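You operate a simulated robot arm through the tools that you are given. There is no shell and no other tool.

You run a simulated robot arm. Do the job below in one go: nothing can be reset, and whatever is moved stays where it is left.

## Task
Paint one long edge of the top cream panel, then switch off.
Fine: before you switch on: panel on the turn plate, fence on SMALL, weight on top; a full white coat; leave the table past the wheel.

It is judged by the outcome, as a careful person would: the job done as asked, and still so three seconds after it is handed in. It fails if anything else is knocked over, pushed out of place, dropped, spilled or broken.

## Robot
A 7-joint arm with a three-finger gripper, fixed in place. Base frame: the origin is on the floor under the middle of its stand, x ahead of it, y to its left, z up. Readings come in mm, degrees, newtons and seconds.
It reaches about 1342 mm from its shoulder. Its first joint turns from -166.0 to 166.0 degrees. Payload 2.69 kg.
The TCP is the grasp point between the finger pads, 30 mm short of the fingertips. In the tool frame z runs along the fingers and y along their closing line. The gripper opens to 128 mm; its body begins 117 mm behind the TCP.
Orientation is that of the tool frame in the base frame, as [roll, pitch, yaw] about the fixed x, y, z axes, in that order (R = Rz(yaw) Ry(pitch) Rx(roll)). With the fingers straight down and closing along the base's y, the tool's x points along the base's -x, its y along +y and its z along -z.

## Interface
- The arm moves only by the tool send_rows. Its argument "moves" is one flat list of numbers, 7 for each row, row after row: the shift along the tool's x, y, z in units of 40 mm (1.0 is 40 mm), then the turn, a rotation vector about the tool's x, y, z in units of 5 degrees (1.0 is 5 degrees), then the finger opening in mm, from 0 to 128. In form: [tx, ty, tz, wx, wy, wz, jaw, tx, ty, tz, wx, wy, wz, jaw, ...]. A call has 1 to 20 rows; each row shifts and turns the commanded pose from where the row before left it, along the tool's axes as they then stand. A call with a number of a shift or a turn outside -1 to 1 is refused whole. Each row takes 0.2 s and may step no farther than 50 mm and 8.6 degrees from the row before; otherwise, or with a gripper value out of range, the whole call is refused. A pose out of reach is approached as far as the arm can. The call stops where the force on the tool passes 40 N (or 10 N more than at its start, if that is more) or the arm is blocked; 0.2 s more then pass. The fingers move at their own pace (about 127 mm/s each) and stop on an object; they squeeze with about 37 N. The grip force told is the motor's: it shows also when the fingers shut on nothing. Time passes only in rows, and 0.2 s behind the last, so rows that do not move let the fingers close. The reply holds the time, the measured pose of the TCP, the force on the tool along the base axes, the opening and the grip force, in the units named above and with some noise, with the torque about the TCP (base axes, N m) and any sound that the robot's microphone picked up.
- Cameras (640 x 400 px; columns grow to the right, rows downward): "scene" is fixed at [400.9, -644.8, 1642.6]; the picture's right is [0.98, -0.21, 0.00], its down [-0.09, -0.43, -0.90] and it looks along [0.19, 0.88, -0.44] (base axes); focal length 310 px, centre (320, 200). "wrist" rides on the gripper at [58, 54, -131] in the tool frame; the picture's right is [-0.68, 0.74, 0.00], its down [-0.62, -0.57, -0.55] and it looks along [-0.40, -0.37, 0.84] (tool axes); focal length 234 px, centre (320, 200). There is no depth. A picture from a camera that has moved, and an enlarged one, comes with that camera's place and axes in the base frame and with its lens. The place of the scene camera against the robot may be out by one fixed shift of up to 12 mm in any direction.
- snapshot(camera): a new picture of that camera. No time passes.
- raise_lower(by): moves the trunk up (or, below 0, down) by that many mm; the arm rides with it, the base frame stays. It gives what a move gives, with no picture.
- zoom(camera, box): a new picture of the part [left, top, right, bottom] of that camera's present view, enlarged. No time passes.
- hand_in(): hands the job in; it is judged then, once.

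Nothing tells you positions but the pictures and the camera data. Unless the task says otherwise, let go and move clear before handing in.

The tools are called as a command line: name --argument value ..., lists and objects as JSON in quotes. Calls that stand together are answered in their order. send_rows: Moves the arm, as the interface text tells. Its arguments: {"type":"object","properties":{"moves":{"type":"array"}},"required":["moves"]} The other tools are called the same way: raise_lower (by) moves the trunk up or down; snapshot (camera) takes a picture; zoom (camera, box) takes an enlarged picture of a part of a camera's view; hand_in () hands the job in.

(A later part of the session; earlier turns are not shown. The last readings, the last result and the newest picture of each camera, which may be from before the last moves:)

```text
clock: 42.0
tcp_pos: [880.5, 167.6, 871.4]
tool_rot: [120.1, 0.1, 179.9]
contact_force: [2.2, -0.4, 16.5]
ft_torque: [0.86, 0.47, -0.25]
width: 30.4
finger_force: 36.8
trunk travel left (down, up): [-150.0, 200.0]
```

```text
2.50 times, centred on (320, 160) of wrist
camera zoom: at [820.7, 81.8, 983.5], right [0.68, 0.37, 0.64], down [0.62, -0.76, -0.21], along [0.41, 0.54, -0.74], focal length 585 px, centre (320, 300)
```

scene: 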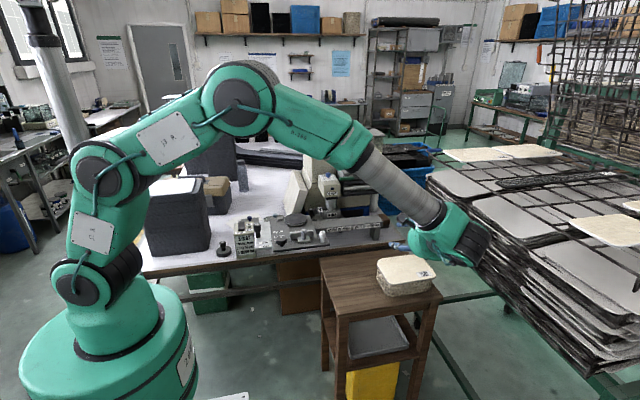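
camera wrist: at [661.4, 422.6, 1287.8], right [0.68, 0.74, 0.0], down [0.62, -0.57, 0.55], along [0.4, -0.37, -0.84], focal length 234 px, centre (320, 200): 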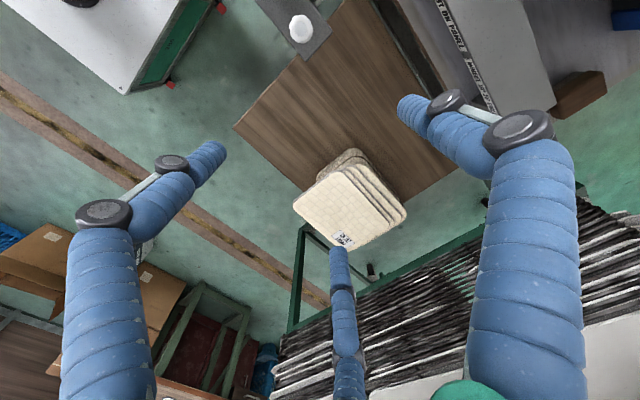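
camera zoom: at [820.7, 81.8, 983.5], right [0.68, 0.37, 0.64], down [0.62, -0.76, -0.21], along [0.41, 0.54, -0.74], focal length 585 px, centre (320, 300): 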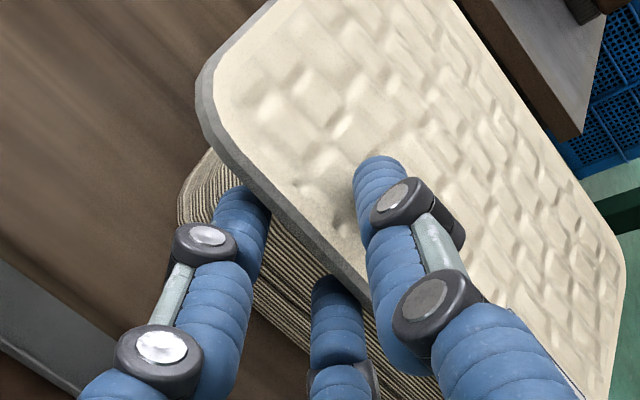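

send_rows --moves '[0, 0.1083, -0.0625, 0, 0, 0, 0, 0, 0.1083, -0.0625, 0, 0, 0, 0, 0, 0.1083, -0.0625, 0, 0, 0, 0, 0, 0.1083, -0.0625, 0, 0, 0, 0, 0, 0.1083, -0.0625, 0, 0, 0, 0, 0, 0.1083, -0.0625, 0, 0, 0, 0]'

zoom --camera "wrist" --box '[240, 80, 400, 240]'

zoom --camera "scene" --box '[370, 245, 450, 300]'

```text
clock: 43.4
tcp_pos: [880.0, 168.4, 899.3]
tool_rot: [119.9, 0.0, 180.0]
contact_force: [-0.9, -0.5, 0.5]
ft_torque: [0.31, 0.16, 0.0]
width: 26.7
finger_force: 37.1
trunk travel left (down, up): [-150.0, 200.0]
```

```text
2.50 times, centred on (320, 160) of wrist
camera zoom: at [821.1, 82.7, 1011.0], right [0.68, 0.37, 0.64], down [0.62, -0.76, -0.22], along [0.4, 0.54, -0.74], focal length 585 px, centre (320, 300)
```

zoom: 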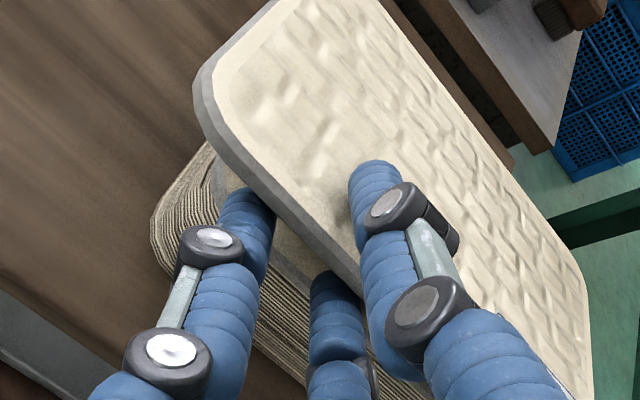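

```text
7.27 times, centred on (410, 272) of scene
camera zoom: at [400.9, -644.8, 1642.6], right [0.98, -0.21, 0.0], down [-0.09, -0.43, -0.9], along [0.19, 0.88, -0.44], focal length 2254 px, centre (-334, -327)
```

zoom: 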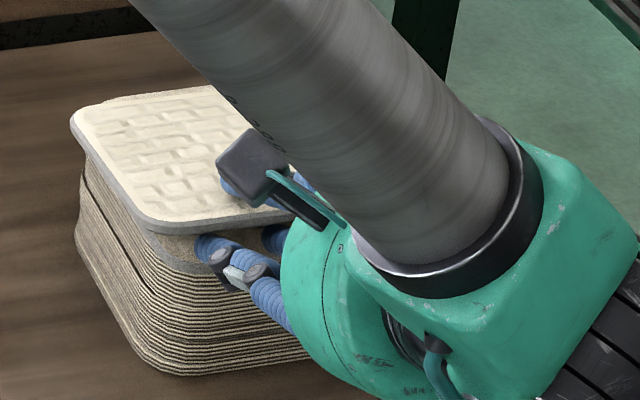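

send_rows --moves '[0, 0.2165, -0.125, 0, 0, 0, 0, 0, 0.2165, -0.125, 0, 0, 0, 0, 0, 0.2165, -0.125, 0, 0, 0, 0]'

zoom --camera "wrist" --box '[240, 80, 400, 240]'

zoom --camera "scene" --box '[370, 235, 450, 290]'

```text
clock: 44.2
tcp_pos: [880.8, 168.0, 929.3]
tool_rot: [120.0, 0.0, 179.9]
contact_force: [0.0, 0.0, -0.2]
ft_torque: [0.17, 0.19, 0.14]
width: 25.3
finger_force: 36.7
trunk travel left (down, up): [-150.0, 200.0]
```

```text
2.50 times, centred on (320, 160) of wrist
camera zoom: at [821.2, 82.1, 1041.7], right [0.68, 0.37, 0.64], down [0.62, -0.76, -0.22], along [0.4, 0.54, -0.74], focal length 585 px, centre (320, 300)
```

zoom: 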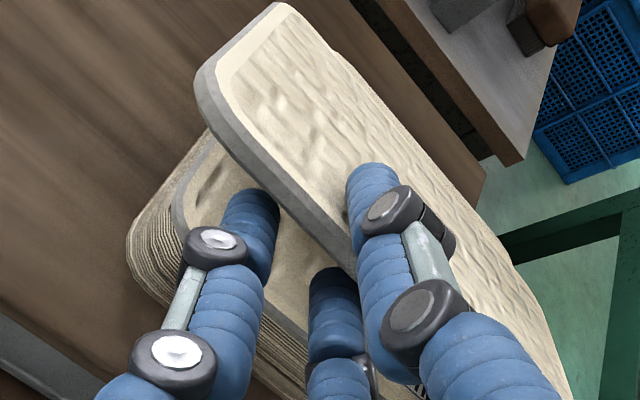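

```text
7.27 times, centred on (410, 262) of scene
camera zoom: at [400.9, -644.8, 1642.6], right [0.98, -0.21, 0.0], down [-0.09, -0.43, -0.9], along [0.19, 0.88, -0.44], focal length 2254 px, centre (-334, -254)
```

zoom: 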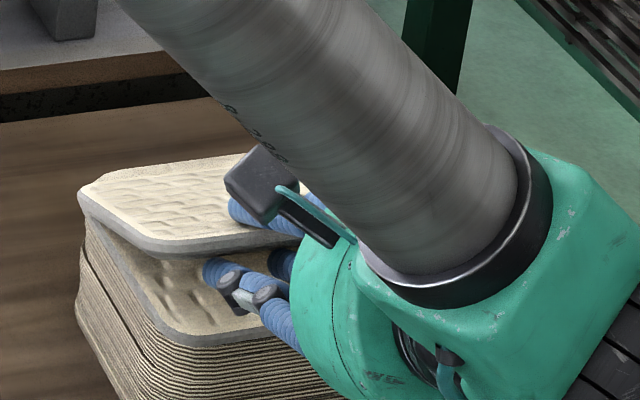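

send_rows --moves '[0, 0.2165, -0.125, 0, 0, 0, 0, 0, 0.2165, -0.125, 0, 0, 0, 0, 0, 0.2165, -0.125, 0, 0, 0, 0, 0, 0.2165, -0.125, 0, 0, 0, 0]'

snapshot --camera "wrist"

zoom --camera "scene" --box '[360, 220, 450, 290]'

```text
clock: 45.2
tcp_pos: [880.7, 169.2, 968.0]
tool_rot: [120.0, 0.0, 179.9]
contact_force: [0.2, 0.3, -1.7]
ft_torque: [-0.12, 0.06, 0.02]
width: 24.7
finger_force: 37.2
trunk travel left (down, up): [-150.0, 200.0]
```

```text
taken
camera wrist: at [820.8, 82.8, 1079.1], right [0.68, 0.37, 0.64], down [0.62, -0.76, -0.22], along [0.4, 0.54, -0.74], focal length 234 px, centre (320, 200)
```

wrist: 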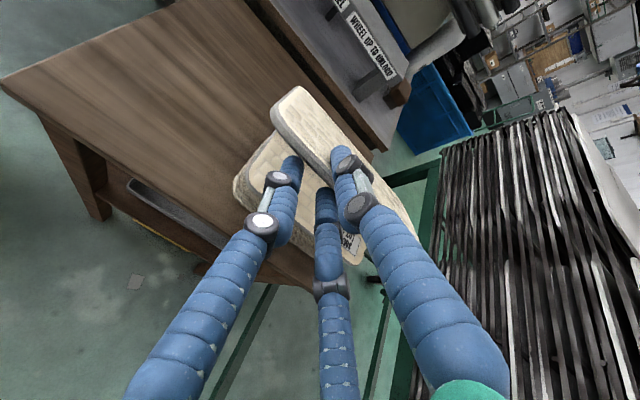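

```text
5.71 times, centred on (405, 255) of scene
camera zoom: at [400.9, -644.8, 1642.6], right [0.98, -0.21, 0.0], down [-0.09, -0.43, -0.9], along [0.19, 0.88, -0.44], focal length 1771 px, centre (-166, -114)
```

zoom: 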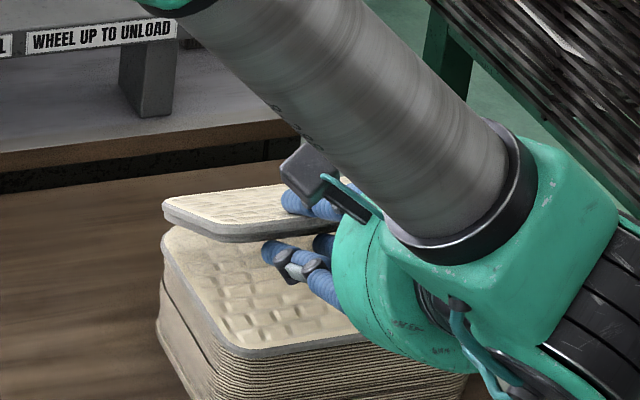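

The panel is held clear of the stack. I'll raise it further before carrying it over to the machine.

send_rows --moves '[0, 0.433, -0.25, 0, 0, 0, 0, 0, 0.433, -0.25, 0, 0, 0, 0, 0, 0.433, -0.25, 0, 0, 0, 0, 0, 0.433, -0.25, 0, 0, 0, 0, 0, 0.433, -0.25, 0, 0, 0, 0, 0, 0.433, -0.25, 0, 0, 0, 0, 0, 0.433, -0.25, 0, 0, 0, 0]'

snapshot --camera "wrist"

snapshot --camera "scene"

```text
clock: 46.8
tcp_pos: [880.0, 167.2, 1110.8]
tool_rot: [120.0, 0.0, -180.0]
contact_force: [-0.3, 0.2, -1.1]
ft_torque: [-0.07, 0.09, -0.01]
width: 24.8
finger_force: 36.7
trunk travel left (down, up): [-150.0, 200.0]
```

```text
taken
camera wrist: at [821.2, 81.8, 1221.9], right [0.68, 0.37, 0.64], down [0.62, -0.76, -0.22], along [0.4, 0.54, -0.74], focal length 234 px, centre (320, 200)
```

wrist: 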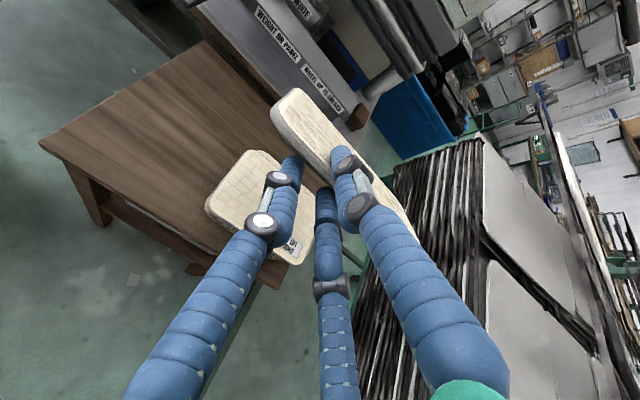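

```text
taken
```

scene: 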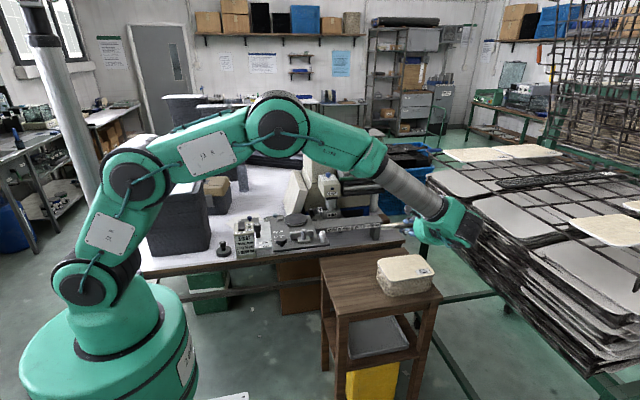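

zoom --camera "wrist" --box '[250, 75, 430, 255]'

zoom --camera "scene" --box '[360, 200, 460, 270]'

zoom --camera "scene" --box '[370, 245, 440, 300]'

```text
2.22 times, centred on (340, 165) of wrist
camera zoom: at [821.2, 81.8, 1221.9], right [0.68, 0.37, 0.64], down [0.62, -0.76, -0.22], along [0.4, 0.54, -0.74], focal length 520 px, centre (276, 278)
```

zoom: 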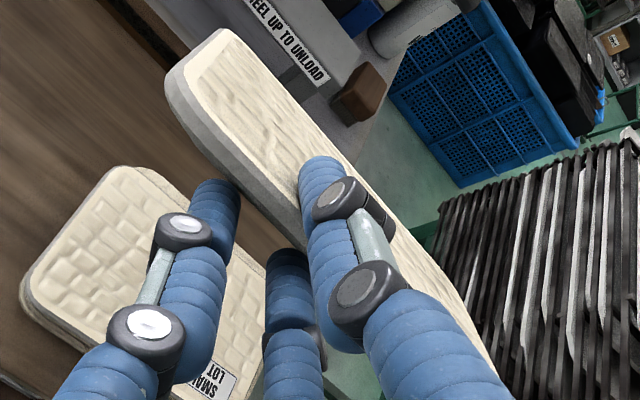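

```text
5.71 times, centred on (410, 235) of scene
camera zoom: at [400.9, -644.8, 1642.6], right [0.98, -0.21, 0.0], down [-0.09, -0.43, -0.9], along [0.19, 0.88, -0.44], focal length 1771 px, centre (-194, 0)
```

zoom: 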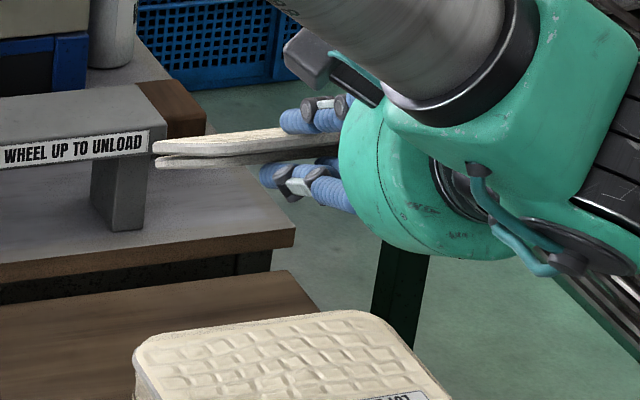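

```text
7.27 times, centred on (405, 272) of scene
camera zoom: at [400.9, -644.8, 1642.6], right [0.98, -0.21, 0.0], down [-0.09, -0.43, -0.9], along [0.19, 0.88, -0.44], focal length 2254 px, centre (-298, -327)
```

zoom: 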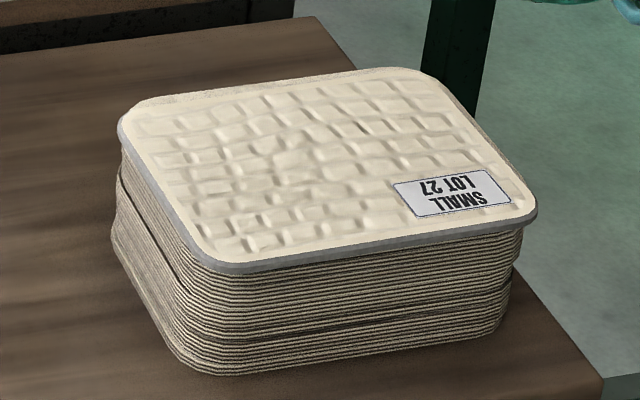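

zoom --camera "scene" --box '[380, 215, 425, 240]'

zoom --camera "wrist" --box '[290, 80, 350, 150]'

zoom --camera "wrist" --box '[200, 140, 330, 270]'

```text
14.22 times, centred on (402, 228) of scene
camera zoom: at [400.9, -644.8, 1642.6], right [0.98, -0.21, 0.0], down [-0.09, -0.43, -0.9], along [0.19, 0.88, -0.44], focal length 4408 px, centre (-853, -191)
```

zoom: 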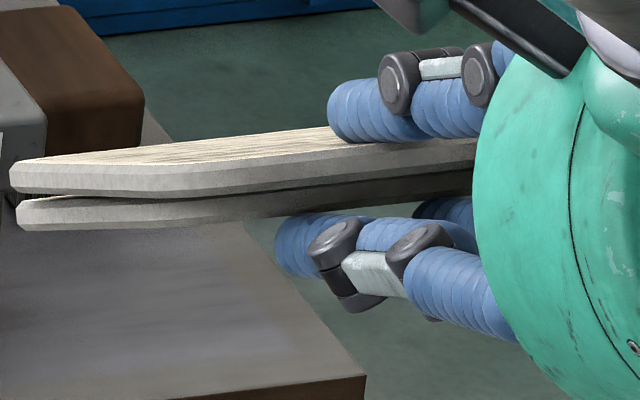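

```text
5.71 times, centred on (320, 115) of wrist
camera zoom: at [821.2, 81.8, 1221.9], right [0.68, 0.37, 0.64], down [0.62, -0.76, -0.22], along [0.4, 0.54, -0.74], focal length 1338 px, centre (320, 686)
```

zoom: 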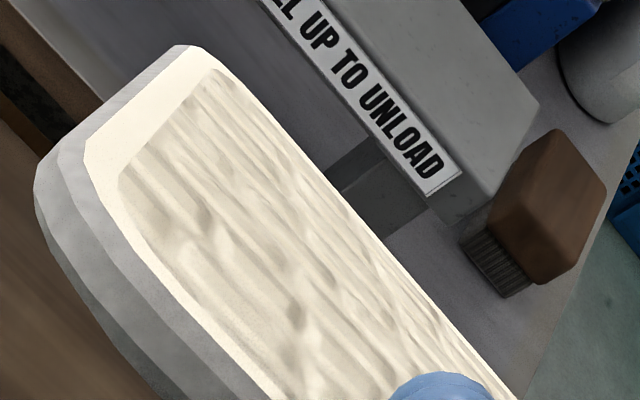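

```text
3.08 times, centred on (265, 205) of wrist
camera zoom: at [821.2, 81.8, 1221.9], right [0.68, 0.37, 0.64], down [0.62, -0.76, -0.22], along [0.4, 0.54, -0.74], focal length 720 px, centre (489, 185)
```

zoom: 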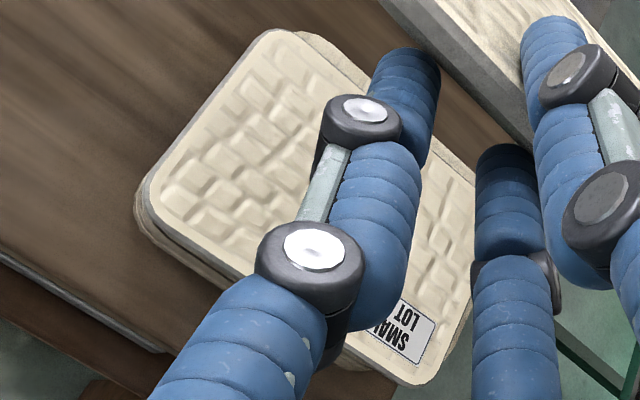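

I've actually lifted two panels: the tips reached under the second one's edge too (each is about 7 mm thick). I'll reverse the path and set both back exactly where they were.

send_rows --moves '[0, -0.7578, 0.4375, 0, 0, 0, 0, 0, -0.7578, 0.4375, 0, 0, 0, 0, 0, -0.7578, 0.4375, 0, 0, 0, 0, 0, -0.7578, 0.4375, 0, 0, 0, 0]'

send_rows --moves '[0, -0.2165, 0.125, 0, 0, 0, 0, 0, -0.2165, 0.125, 0, 0, 0, 0, 0, -0.2165, 0.125, 0, 0, 0, 0, 0, -0.2165, 0.125, 0, 0, 0, 0, 0, -0.2165, 0.125, 0, 0, 0, 0]'

zoom --camera "wrist" --box '[240, 80, 400, 240]'

zoom --camera "scene" --box '[370, 235, 450, 290]'

```text
clock: 47.8
tcp_pos: [879.1, 168.3, 970.3]
tool_rot: [120.0, 0.0, -180.0]
contact_force: [0.3, -0.5, -0.5]
ft_torque: [-0.17, 0.04, 0.04]
width: 24.6
finger_force: 36.7
trunk travel left (down, up): [-150.0, 200.0]
```

```text
clock: 49.0
tcp_pos: [877.9, 168.0, 920.0]
tool_rot: [120.0, 0.1, 179.9]
contact_force: [1.0, 0.0, -0.1]
ft_torque: [0.16, 0.12, -0.1]
width: 25.6
finger_force: 37.7
trunk travel left (down, up): [-150.0, 200.0]
```

```text
2.50 times, centred on (320, 160) of wrist
camera zoom: at [819.4, 82.8, 1031.3], right [0.68, 0.37, 0.64], down [0.61, -0.76, -0.22], along [0.4, 0.54, -0.74], focal length 585 px, centre (320, 300)
```

zoom: 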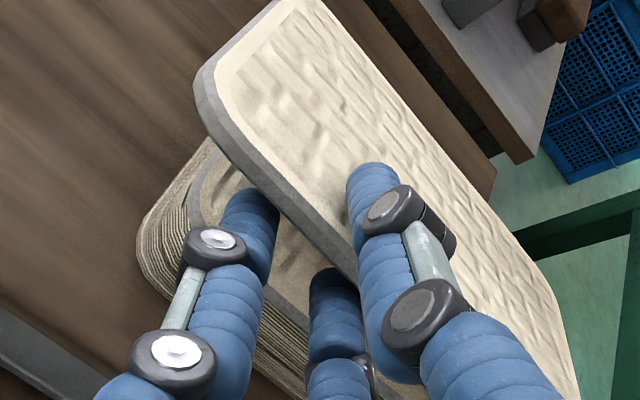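

```text
7.27 times, centred on (410, 262) of scene
camera zoom: at [400.9, -644.8, 1642.6], right [0.98, -0.21, 0.0], down [-0.09, -0.43, -0.9], along [0.19, 0.88, -0.44], focal length 2254 px, centre (-334, -254)
```

zoom: 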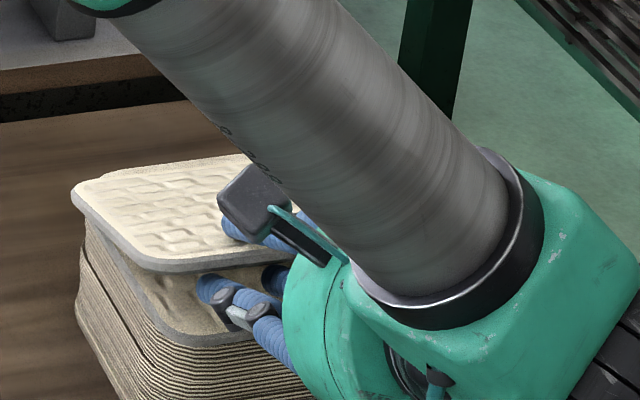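

send_rows --moves '[0, -0.13, 0.075, 0, 0, 0, 0, 0, -0.13, 0.075, 0, 0, 0, 0, 0, -0.13, 0.075, 0, 0, 0, 0, 0, -0.13, 0.075, 0, 0, 0, 0, 0, -0.13, 0.075, 0, 0, 0, 0, 0, -0.13, 0.075, 0, 0, 0, 0, 0, -0.13, 0.075, 0, 0, 0, 0]'

zoom --camera "wrist" --box '[240, 80, 400, 240]'

```text
clock: 50.6
tcp_pos: [879.1, 167.1, 875.9]
tool_rot: [120.0, 0.0, 179.9]
contact_force: [2.5, -1.2, 4.1]
ft_torque: [0.79, 0.2, -0.28]
width: 26.9
finger_force: 37.0
trunk travel left (down, up): [-150.0, 200.0]
```

```text
2.50 times, centred on (320, 160) of wrist
camera zoom: at [821.2, 82.0, 988.1], right [0.68, 0.37, 0.64], down [0.61, -0.76, -0.22], along [0.4, 0.54, -0.74], focal length 585 px, centre (320, 300)
```

zoom: 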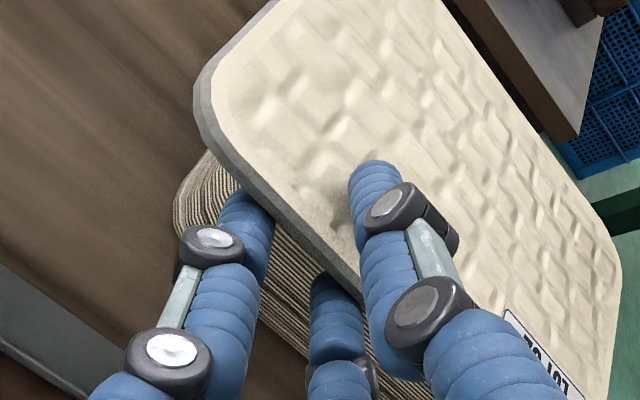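

send_rows --moves '[0, -0.065, 0.0375, 0, 0, 0, 0, 0, -0.065, 0.0375, 0, 0, 0, 0, 0, 0, 0, 0, 0, 0, 29, 0, 0, 0, 0, 0, 0, 32, 0, 0, 0, 0, 0, 0, 36, 0, 0, 0, 0, 0, 0, 42, 0, 0, 0, 0, 0, 0, 50, 0, 0, 0, 0, 0, 0, 60]'

zoom --camera "wrist" --box '[240, 80, 400, 240]'

zoom --camera "scene" --box '[370, 245, 450, 300]'

```text
clock: 52.4
tcp_pos: [879.5, 167.5, 870.6]
tool_rot: [120.1, 0.0, -180.0]
contact_force: [0.2, 0.1, 0.5]
ft_torque: [0.02, 0.02, 0.01]
width: 60.1
finger_force: 0.0
trunk travel left (down, up): [-150.0, 200.0]
```

```text
2.50 times, centred on (320, 160) of wrist
camera zoom: at [820.5, 82.0, 982.4], right [0.68, 0.37, 0.64], down [0.62, -0.76, -0.22], along [0.4, 0.54, -0.74], focal length 585 px, centre (320, 300)
```

zoom: 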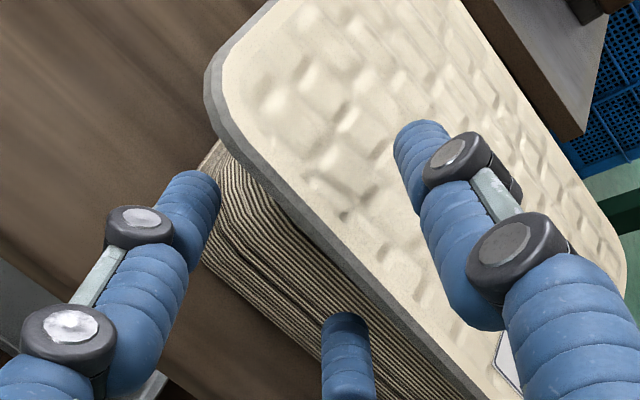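

```text
7.27 times, centred on (410, 272) of scene
camera zoom: at [400.9, -644.8, 1642.6], right [0.98, -0.21, 0.0], down [-0.09, -0.43, -0.9], along [0.19, 0.88, -0.44], focal length 2254 px, centre (-334, -327)
```

zoom: 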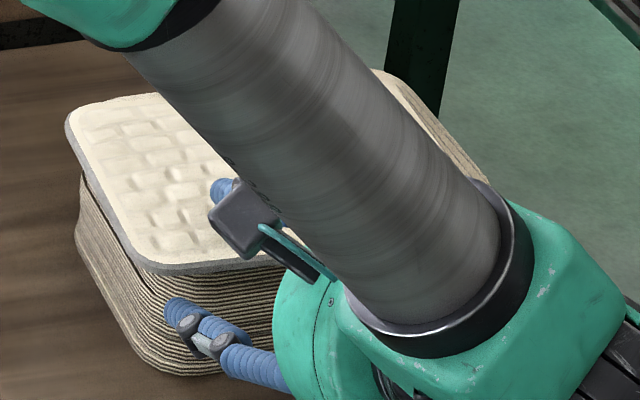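

Both are back on the stack. I'll retract and inspect the fan from behind again.

send_rows --moves '[0, 0, -0.5, 0, 0, 0, 60, 0, 0, -0.9, 0, 0, 0, 60, 0, 0, -0.9, 0, 0, 0, 60, 0, 0.4, -0.9, 0, 0, 0, 60, 0, 0.9, -0.6, 0, 0, 0, 60, 0, 0.9, -0.6, 0, 0, 0, 60, 0, 0.9, -0.6, 0, 0, 0, 60, 0, 0.9, -0.6, 0, 0, 0, 60, 0, 0.9, -0.6, 0, 0, 0, 60]'

send_rows --moves '[0, 0, 0, 1, 0, 0, 128, 0, 0, 0, 1, 0, 0, 128, 0, 0, 0, 1, 0, 0, 128, 0, 0, 0, 1, 0, 0, 128, 0, 0, 0, 1, 0, 0, 128, 0, 0, 0, 1, 0, 0, 128, 0, 0, 0, 1, 0, 0, 128, 0, 0, 0, 1, 0, 0, 128, 0, 0, 0, 1, 0, 0, 128, 0, 0, 0, 1, 0, 0, 128, 0, 0, 0, 1, 0, 0, 128, 0, 0, 0, 1, 0, 0, 128]'

send_rows --moves '[0.4, 0.85, 0, 0, 0, 0, 128, 0.4, 0.85, 0, 0, 0, 0, 128, 0.4, 0.85, 0, 0, 0, 0, 128, 0.4, 0.85, 0, 0, 0, 0, 128, 0.4, 0.85, 0, 0, 0, 0, 128, 0.4, 0.85, 0, 0, 0, 0, 128, 0.4, 0.85, 0, 0, 0, 0, 128, 0.4, 0.85, 0, 0, 0, 0, 128, 0.4, 0.85, 0, 0, 0, 0, 128, 0.4, 0.85, 0, 0, 0, 0, 128]'

snapshot --camera "wrist"

```text
clock: 54.4
tcp_pos: [880.4, 50.6, 1163.1]
tool_rot: [120.1, -0.1, 179.9]
contact_force: [-0.4, 0.3, -0.9]
ft_torque: [0.02, 0.03, 0.0]
width: 59.8
finger_force: 0.1
trunk travel left (down, up): [-150.0, 200.0]
```

```text
clock: 57.0
tcp_pos: [879.1, 50.4, 1164.5]
tool_rot: [-179.9, 0.0, 179.9]
contact_force: [-0.1, -0.4, 0.3]
ft_torque: [0.02, -0.02, -0.01]
width: 127.8
finger_force: 0.1
trunk travel left (down, up): [-150.0, 200.0]
```

```text
clock: 59.2
tcp_pos: [719.5, 392.5, 1167.6]
tool_rot: [-180.0, 0.0, -180.0]
contact_force: [0.5, 0.6, 0.7]
ft_torque: [0.02, 0.03, 0.01]
width: 127.8
finger_force: 0.0
trunk travel left (down, up): [-150.0, 200.0]
```

```text
taken
camera wrist: at [660.6, 446.9, 1297.7], right [0.68, 0.74, 0.0], down [0.62, -0.57, 0.55], along [0.4, -0.37, -0.84], focal length 234 px, centre (320, 200)
```

wrist: 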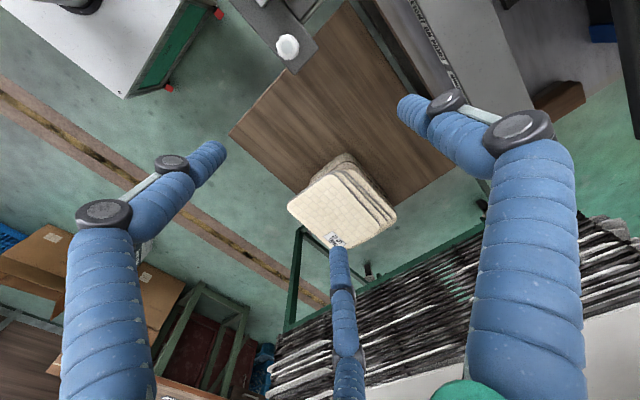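

zoom --camera "wrist" --box '[280, 145, 410, 260]'

zoom --camera "wrist" --box '[335, 165, 385, 205]'

zoom --camera "scene" --box '[370, 248, 440, 300]'

```text
3.48 times, centred on (345, 202) of wrist
camera zoom: at [660.6, 446.9, 1297.7], right [0.68, 0.74, 0.0], down [0.62, -0.57, 0.55], along [0.4, -0.37, -0.84], focal length 814 px, centre (233, 191)
```

zoom: 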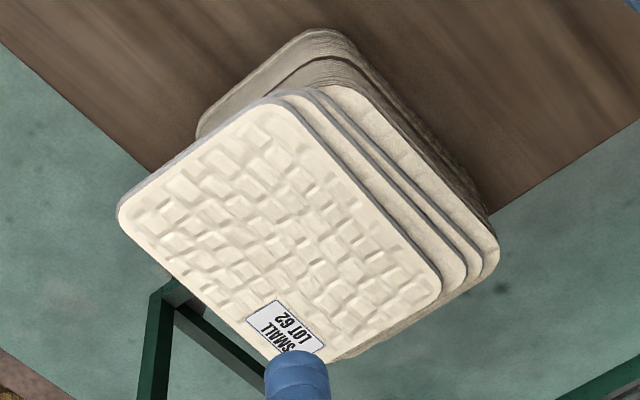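

```text
10.00 times, centred on (360, 185) of wrist
camera zoom: at [660.6, 446.9, 1297.7], right [0.68, 0.74, 0.0], down [0.62, -0.57, 0.55], along [0.4, -0.37, -0.84], focal length 2342 px, centre (-80, 350)
```

zoom: 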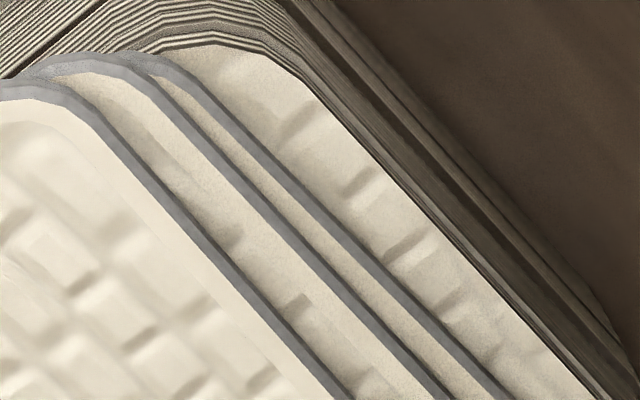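

```text
7.69 times, centred on (405, 274) of scene
camera zoom: at [400.9, -644.8, 1642.6], right [0.98, -0.21, 0.0], down [-0.09, -0.43, -0.9], along [0.19, 0.88, -0.44], focal length 2384 px, centre (-334, -369)
```

zoom: 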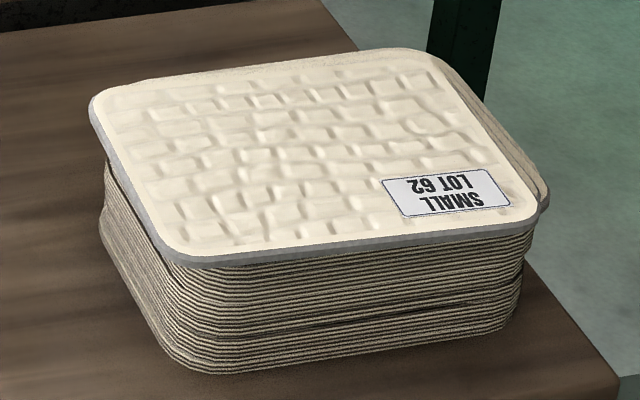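

The top panel (LOT 62) now overhangs the second by about 15 mm. I'll use the closed fingertips as a hook behind its back edge and draw only that panel forward to make a safe overhang.

send_rows --moves '[-0.761, -0.171, 0.571, 0, 0, 0, 0, -0.761, -0.171, 0.571, 0, 0, 0, 0, -0.761, -0.171, 0.571, 0, 0, 0, 0, -0.761, -0.171, 0.571, 0, 0, 0, 0, -0.761, -0.171, 0.571, 0, 0, 0, 0, -0.761, -0.171, 0.571, 0, 0, 0, 0, -0.761, -0.171, 0.571, 0, 0, 0, 0]'

snapshot --camera "wrist"

zoom --camera "scene" --box '[350, 190, 450, 300]'

```text
clock: 60.8
tcp_pos: [932.9, 345.7, 1005.6]
tool_rot: [179.9, 0.0, -180.0]
contact_force: [-0.1, -0.6, -0.7]
ft_torque: [-0.03, 0.0, 0.06]
width: 2.1
finger_force: 30.9
trunk travel left (down, up): [-150.0, 200.0]
```

```text
taken
camera wrist: at [874.3, 400.2, 1136.0], right [0.68, 0.74, 0.0], down [0.62, -0.57, 0.55], along [0.4, -0.37, -0.84], focal length 234 px, centre (320, 200)
```

wrist: 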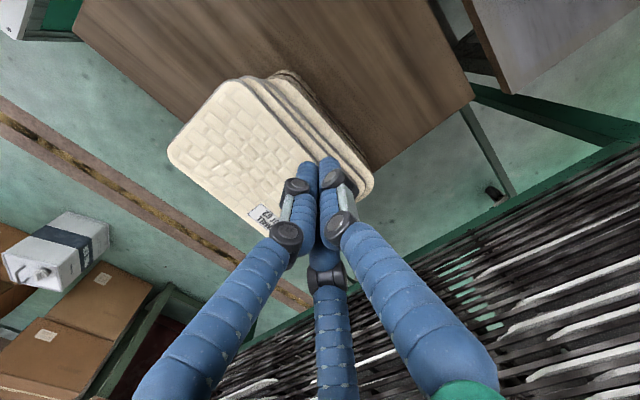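

```text
3.64 times, centred on (400, 245) of scene
camera zoom: at [400.9, -644.8, 1642.6], right [0.98, -0.21, 0.0], down [-0.09, -0.43, -0.9], along [0.19, 0.88, -0.44], focal length 1127 px, centre (29, 36)
```

zoom: 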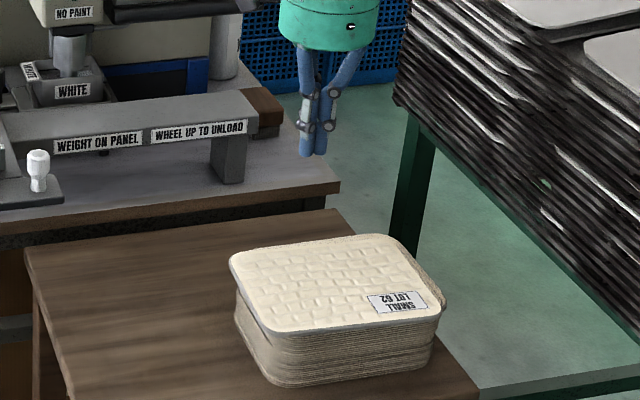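

send_rows --moves '[0, 0, 0.625, 0, 0, 0, 0, 0, 0, 0.625, 0, 0, 0, 0, 0, 0, 0.625, 0, 0, 0, 0, 0, 0, 0.625, 0, 0, 0, 0]'

zoom --camera "wrist" --box '[220, 60, 420, 220]'

zoom --camera "scene" --box '[370, 220, 450, 290]'

```text
clock: 61.8
tcp_pos: [931.5, 343.2, 904.1]
tool_rot: [-179.9, 0.0, -180.0]
contact_force: [0.5, -0.4, 0.7]
ft_torque: [-0.02, 0.0, 0.0]
width: 1.9
finger_force: 31.0
trunk travel left (down, up): [-150.0, 200.0]
```

```text
2.50 times, centred on (320, 140) of wrist
camera zoom: at [872.9, 397.2, 1036.1], right [0.68, 0.74, 0.0], down [0.61, -0.57, 0.55], along [0.4, -0.37, -0.84], focal length 585 px, centre (320, 350)
```

zoom: 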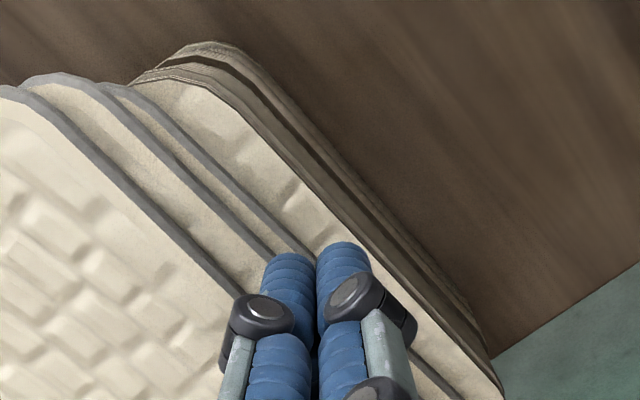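

```text
5.71 times, centred on (410, 255) of scene
camera zoom: at [400.9, -644.8, 1642.6], right [0.98, -0.21, 0.0], down [-0.09, -0.43, -0.9], along [0.19, 0.88, -0.44], focal length 1771 px, centre (-194, -114)
```

zoom: 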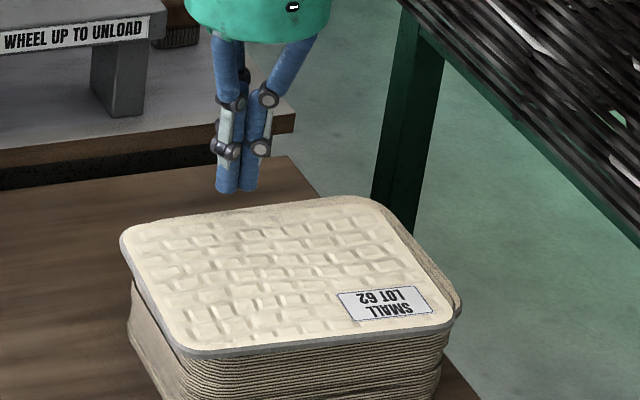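

send_rows --moves '[0, -0.12, 0, 0, 0, 0, 0, 0, 0, 0.2, 0, 0, 0, 0, 0, 0, 0, 0, 0, 0, 0]'

zoom --camera "wrist" --box '[220, 60, 420, 220]'

zoom --camera "scene" --box '[380, 230, 430, 270]'

```text
clock: 62.6
tcp_pos: [931.5, 338.5, 895.9]
tool_rot: [179.9, 0.0, 179.9]
contact_force: [0.5, 0.0, 0.4]
ft_torque: [-0.03, 0.06, -0.01]
width: 2.1
finger_force: 31.0
trunk travel left (down, up): [-150.0, 200.0]
```

```text
2.50 times, centred on (320, 140) of wrist
camera zoom: at [873.5, 392.6, 1027.3], right [0.68, 0.74, 0.0], down [0.62, -0.57, 0.55], along [0.4, -0.37, -0.84], focal length 585 px, centre (320, 350)
```

zoom: 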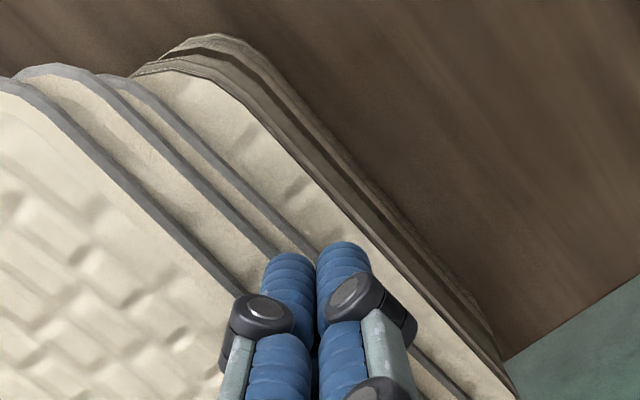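

```text
10.00 times, centred on (405, 250) of scene
camera zoom: at [400.9, -644.8, 1642.6], right [0.98, -0.21, 0.0], down [-0.09, -0.43, -0.9], along [0.19, 0.88, -0.44], focal length 3100 px, centre (-530, -300)
```

zoom: 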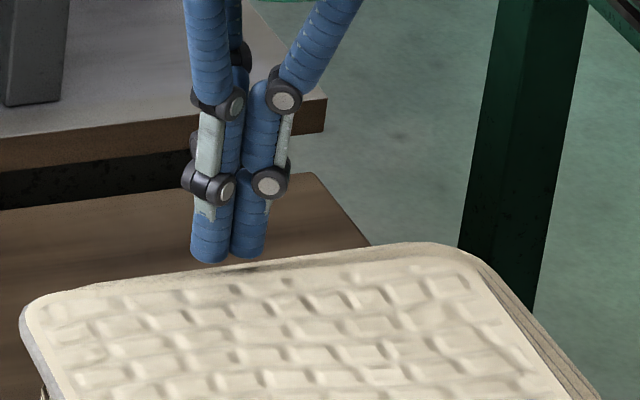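

send_rows --moves '[0, 0, 0.04, 0, 0, 0, 0, 0, 0, 0.04, 0, 0, 0, 0]'

send_rows --moves '[0, 0, 0.04, 0, 0, 0, 0]'

zoom --camera "scene" --box '[380, 230, 430, 270]'

```text
clock: 63.2
tcp_pos: [931.8, 336.6, 893.5]
tool_rot: [179.9, 0.0, 179.9]
contact_force: [-1.1, 0.2, 0.0]
ft_torque: [-0.03, -0.02, 0.02]
width: 2.0
finger_force: 31.7
trunk travel left (down, up): [-150.0, 200.0]
```

```text
clock: 63.6
tcp_pos: [931.6, 338.2, 892.2]
tool_rot: [180.0, 0.0, -179.8]
contact_force: [-0.8, 0.2, -0.1]
ft_torque: [0.0, -0.01, 0.02]
width: 2.1
finger_force: 31.5
trunk travel left (down, up): [-150.0, 200.0]
```

```text
10.00 times, centred on (405, 250) of scene
camera zoom: at [400.9, -644.8, 1642.6], right [0.98, -0.21, 0.0], down [-0.09, -0.43, -0.9], along [0.19, 0.88, -0.44], focal length 3100 px, centre (-530, -300)
```

zoom: 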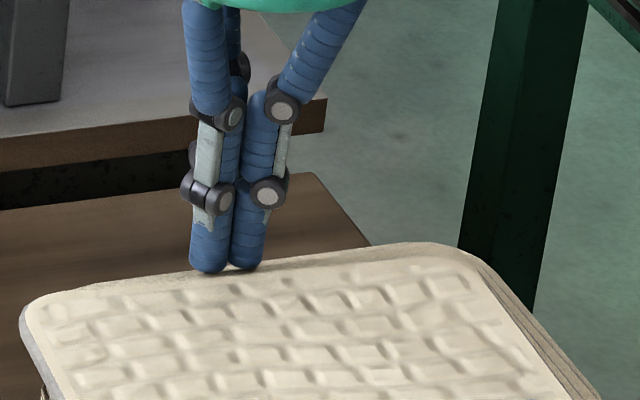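

send_rows --moves '[0, 0, 0.04, 0, 0, 0, 0]'

send_rows --moves '[0, 0, 0.04, 0, 0, 0, 0]'

zoom --camera "scene" --box '[380, 230, 430, 270]'

```text
clock: 64.0
tcp_pos: [932.2, 338.0, 890.2]
tool_rot: [180.0, 0.0, -180.0]
contact_force: [0.0, -0.1, 0.2]
ft_torque: [-0.03, -0.04, -0.01]
width: 1.9
finger_force: 31.3
trunk travel left (down, up): [-150.0, 200.0]
```

```text
clock: 64.4
tcp_pos: [932.3, 337.6, 890.2]
tool_rot: [180.0, 0.0, -179.9]
contact_force: [-0.9, -0.5, 3.2]
ft_torque: [-0.04, 0.0, 0.03]
width: 2.1
finger_force: 31.6
trunk travel left (down, up): [-150.0, 200.0]
```

```text
10.00 times, centred on (405, 250) of scene
camera zoom: at [400.9, -644.8, 1642.6], right [0.98, -0.21, 0.0], down [-0.09, -0.43, -0.9], along [0.19, 0.88, -0.44], focal length 3100 px, centre (-530, -300)
```

zoom: 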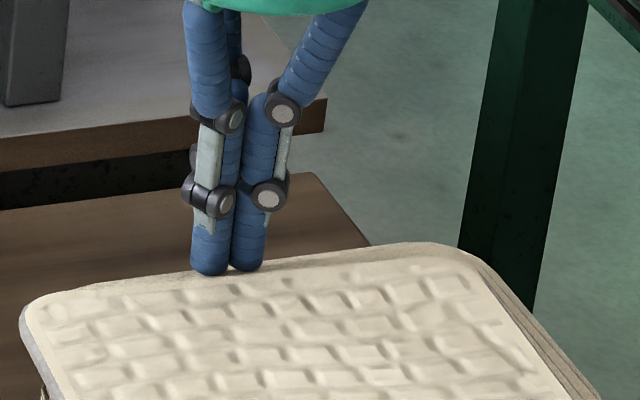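

Light contact with the second panel's exposed strip. I'll rise 1.5 mm and draw forward (-y), pushing only the top panel's back edge.

send_rows --moves '[0, 0, -0.045, 0, 0, 0, 0, 0, -0.125, 0, 0, 0, 0, 0, 0, -0.125, 0, 0, 0, 0, 0]'

zoom --camera "wrist" --box '[220, 60, 420, 220]'

zoom --camera "scene" --box '[370, 230, 450, 300]'

```text
clock: 65.2
tcp_pos: [932.3, 327.2, 892.4]
tool_rot: [180.0, 0.1, 179.9]
contact_force: [-0.3, 0.1, -0.4]
ft_torque: [0.02, -0.02, 0.01]
width: 2.2
finger_force: 31.3
trunk travel left (down, up): [-150.0, 200.0]
```

```text
2.50 times, centred on (320, 140) of wrist
camera zoom: at [874.4, 382.5, 1022.5], right [0.68, 0.74, 0.0], down [0.62, -0.57, 0.55], along [0.4, -0.37, -0.84], focal length 585 px, centre (320, 350)
```

zoom: 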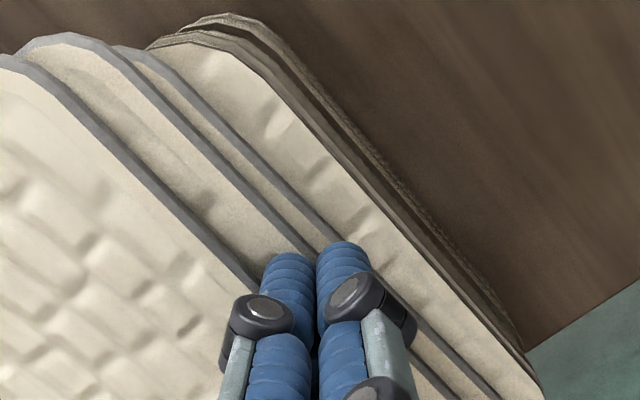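

```text
5.71 times, centred on (410, 265) of scene
camera zoom: at [400.9, -644.8, 1642.6], right [0.98, -0.21, 0.0], down [-0.09, -0.43, -0.9], along [0.19, 0.88, -0.44], focal length 1771 px, centre (-194, -171)
```

zoom: 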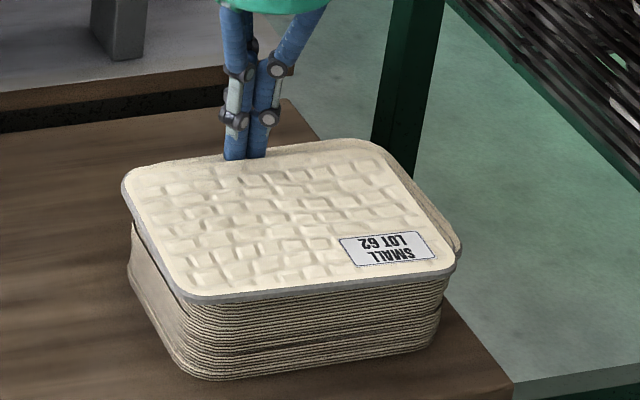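

send_rows --moves '[0, -0.125, 0, 0, 0, 0, 0, 0, -0.125, 0, 0, 0, 0, 0, 0, -0.125, 0, 0, 0, 0, 0]'

zoom --camera "wrist" --box '[220, 60, 420, 220]'

zoom --camera "scene" --box '[370, 230, 450, 300]'

```text
clock: 66.0
tcp_pos: [932.5, 314.1, 890.1]
tool_rot: [-179.9, -0.1, 180.0]
contact_force: [0.1, 0.1, 0.6]
ft_torque: [-0.01, 0.03, -0.02]
width: 2.0
finger_force: 31.3
trunk travel left (down, up): [-150.0, 200.0]
```

```text
2.50 times, centred on (320, 140) of wrist
camera zoom: at [873.6, 367.4, 1021.2], right [0.68, 0.74, 0.0], down [0.62, -0.57, 0.55], along [0.4, -0.37, -0.84], focal length 585 px, centre (320, 350)
```

zoom: 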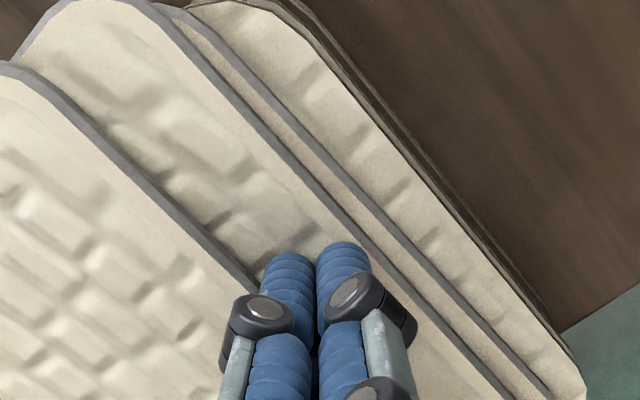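

```text
5.71 times, centred on (410, 265) of scene
camera zoom: at [400.9, -644.8, 1642.6], right [0.98, -0.21, 0.0], down [-0.09, -0.43, -0.9], along [0.19, 0.88, -0.44], focal length 1771 px, centre (-194, -171)
```

zoom: 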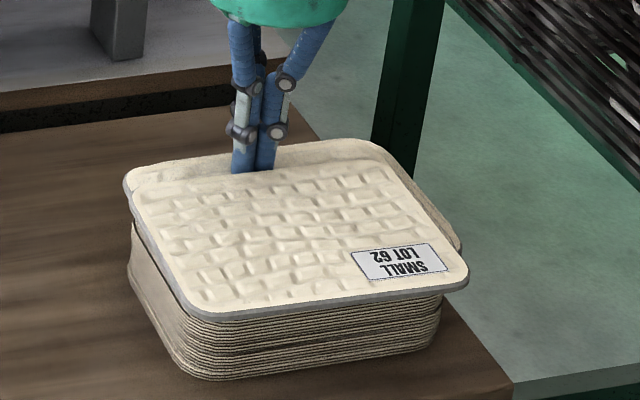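

Works well: only the top panel slides. A bit more to give about 40 mm of overhang.

send_rows --moves '[0, -0.125, 0, 0, 0, 0, 0, 0, -0.125, 0, 0, 0, 0, 0, 0, -0.05, 0, 0, 0, 0, 0, 0, 0.2, -0.2, 0, 0, 0, 0, 0, 0.2, -0.8, 0, 0, 0, 0, 0, 0, -0.9, 0, 0, 0, 0]'

zoom --camera "scene" --box '[370, 240, 450, 300]'

snapshot --camera "wrist"

```text
clock: 67.4
tcp_pos: [931.9, 319.1, 966.9]
tool_rot: [179.9, -0.1, 179.9]
contact_force: [1.0, -0.1, -0.2]
ft_torque: [0.0, 0.0, -0.02]
width: 2.2
finger_force: 30.9
trunk travel left (down, up): [-150.0, 200.0]
```

```text
6.67 times, centred on (410, 270) of scene
camera zoom: at [400.9, -644.8, 1642.6], right [0.98, -0.21, 0.0], down [-0.09, -0.43, -0.9], along [0.19, 0.88, -0.44], focal length 2066 px, centre (-280, -267)
```

zoom: 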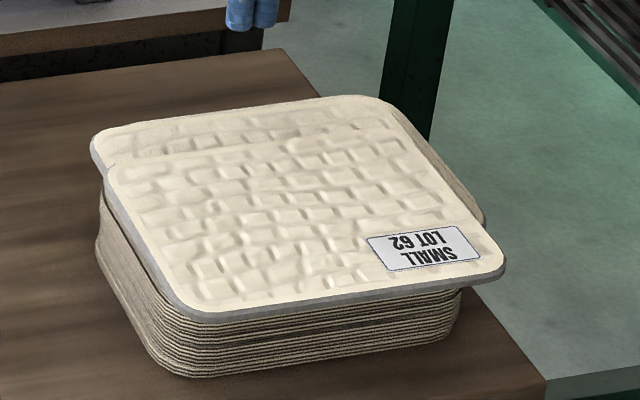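

```text
taken
camera wrist: at [873.9, 373.5, 1098.0], right [0.68, 0.74, 0.0], down [0.62, -0.57, 0.55], along [0.4, -0.37, -0.84], focal length 234 px, centre (320, 200)
```

wrist: 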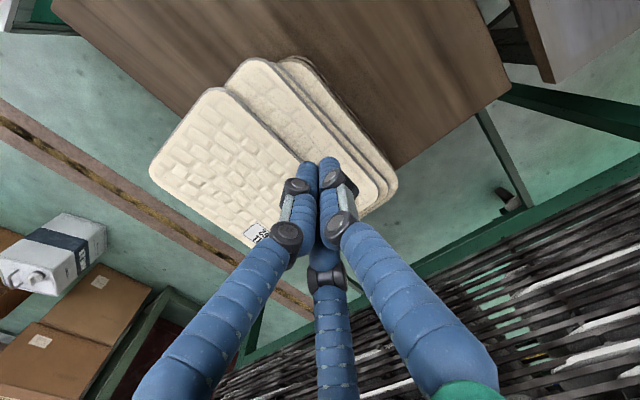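

The top panel now overhangs the second by about 45 mm. I'll return to the front, with a flatter approach this time (10° down).

send_rows --moves '[0.155, -0.858, -0.37, 0, 0, 0, 60, 0.155, -0.858, -0.37, 0, 0, 0, 60, 0.155, -0.858, -0.37, 0, 0, 0, 60, 0.155, -0.858, -0.37, 0, 0, 0, 60, 0.155, -0.858, -0.37, 0, 0, 0, 60, 0.155, -0.858, -0.37, 0, 0, 0, 60, 0.155, -0.858, -0.37, 0, 0, 0, 60, 0.155, -0.858, -0.37, 0, 0, 0, 60, 0.155, -0.858, -0.37, 0, 0, 0, 60]'

send_rows --moves '[0, 0, 0, -1, 0, 0, 60, 0, 0, 0, -1, 0, 0, 60, 0, 0, 0, -1, 0, 0, 60, 0, 0, 0, -1, 0, 0, 60, 0, 0, 0, -1, 0, 0, 60, 0, 0, 0, -1, 0, 0, 60, 0, 0, 0, -1, 0, 0, 60, 0, 0, 0, -1, 0, 0, 60, 0, 0, 0, -1, 0, 0, 60, 0, 0, 0, -1, 0, 0, 60, 0, 0, 0, -1, 0, 0, 60, 0, 0, 0, -1, 0, 0, 60, 0, 0, 0, -1, 0, 0, 60, 0, 0, 0, -1, 0, 0, 60, 0, 0, 0, -1, 0, 0, 60]'

snapshot --camera "wrist"

```text
clock: 69.4
tcp_pos: [876.1, 9.0, 1097.1]
tool_rot: [-180.0, -0.1, 179.9]
contact_force: [-0.1, 0.1, -0.2]
ft_torque: [-0.02, 0.03, 0.02]
width: 60.0
finger_force: 0.0
trunk travel left (down, up): [-150.0, 200.0]
```

```text
clock: 72.6
tcp_pos: [876.9, 9.2, 1101.3]
tool_rot: [105.0, 0.1, 179.9]
contact_force: [-0.3, -1.3, 0.0]
ft_torque: [-0.04, 0.02, -0.01]
width: 60.2
finger_force: 0.1
trunk travel left (down, up): [-150.0, 200.0]
```

```text
taken
camera wrist: at [818.8, -102.7, 1185.6], right [0.68, 0.19, 0.71], down [0.62, -0.68, -0.4], along [0.41, 0.71, -0.57], focal length 234 px, centre (320, 200)
```

wrist: 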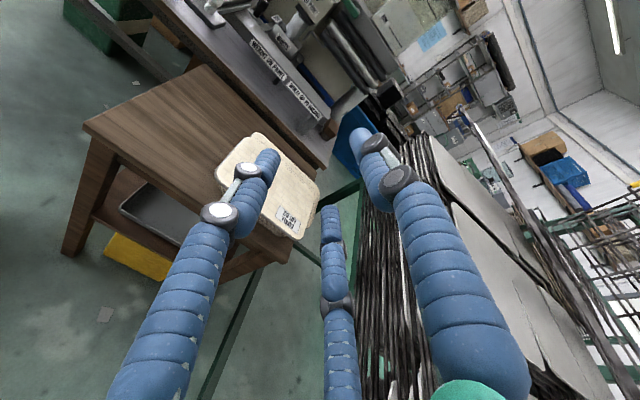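

send_rows --moves '[0.005, -0.978, 0.31, 0, 0, 0, 60, 0.005, -0.978, 0.31, 0, 0, 0, 60, 0.005, -0.978, 0.31, 0, 0, 0, 60, 0.005, -0.978, 0.31, 0, 0, 0, 60, 0.005, -0.978, 0.31, 0, 0, 0, 60]'

zoom --camera "wrist" --box '[200, 60, 400, 240]'

zoom --camera "scene" --box '[370, 240, 470, 310]'

```text
clock: 73.8
tcp_pos: [877.3, 17.4, 898.1]
tool_rot: [105.0, 0.2, 179.9]
contact_force: [-0.1, 0.2, 0.2]
ft_torque: [-0.09, 0.03, 0.02]
width: 60.0
finger_force: 0.0
trunk travel left (down, up): [-150.0, 200.0]
```

```text
2.22 times, centred on (300, 150) of wrist
camera zoom: at [817.9, -93.8, 982.7], right [0.68, 0.19, 0.71], down [0.62, -0.68, -0.4], along [0.41, 0.71, -0.57], focal length 520 px, centre (364, 311)
```

zoom: 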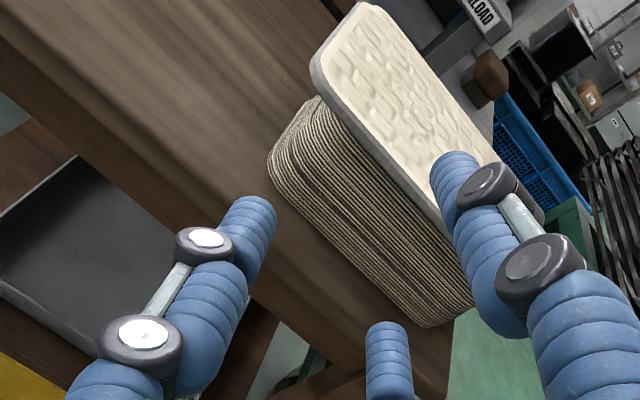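

```text
5.71 times, centred on (420, 275) of scene
camera zoom: at [400.9, -644.8, 1642.6], right [0.98, -0.21, 0.0], down [-0.09, -0.43, -0.9], along [0.19, 0.88, -0.44], focal length 1771 px, centre (-251, -229)
```

zoom: 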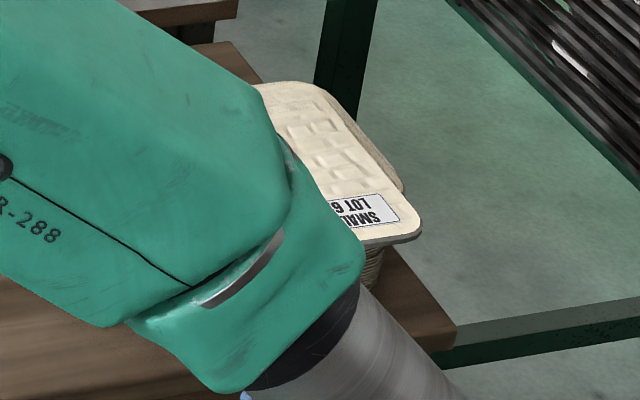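

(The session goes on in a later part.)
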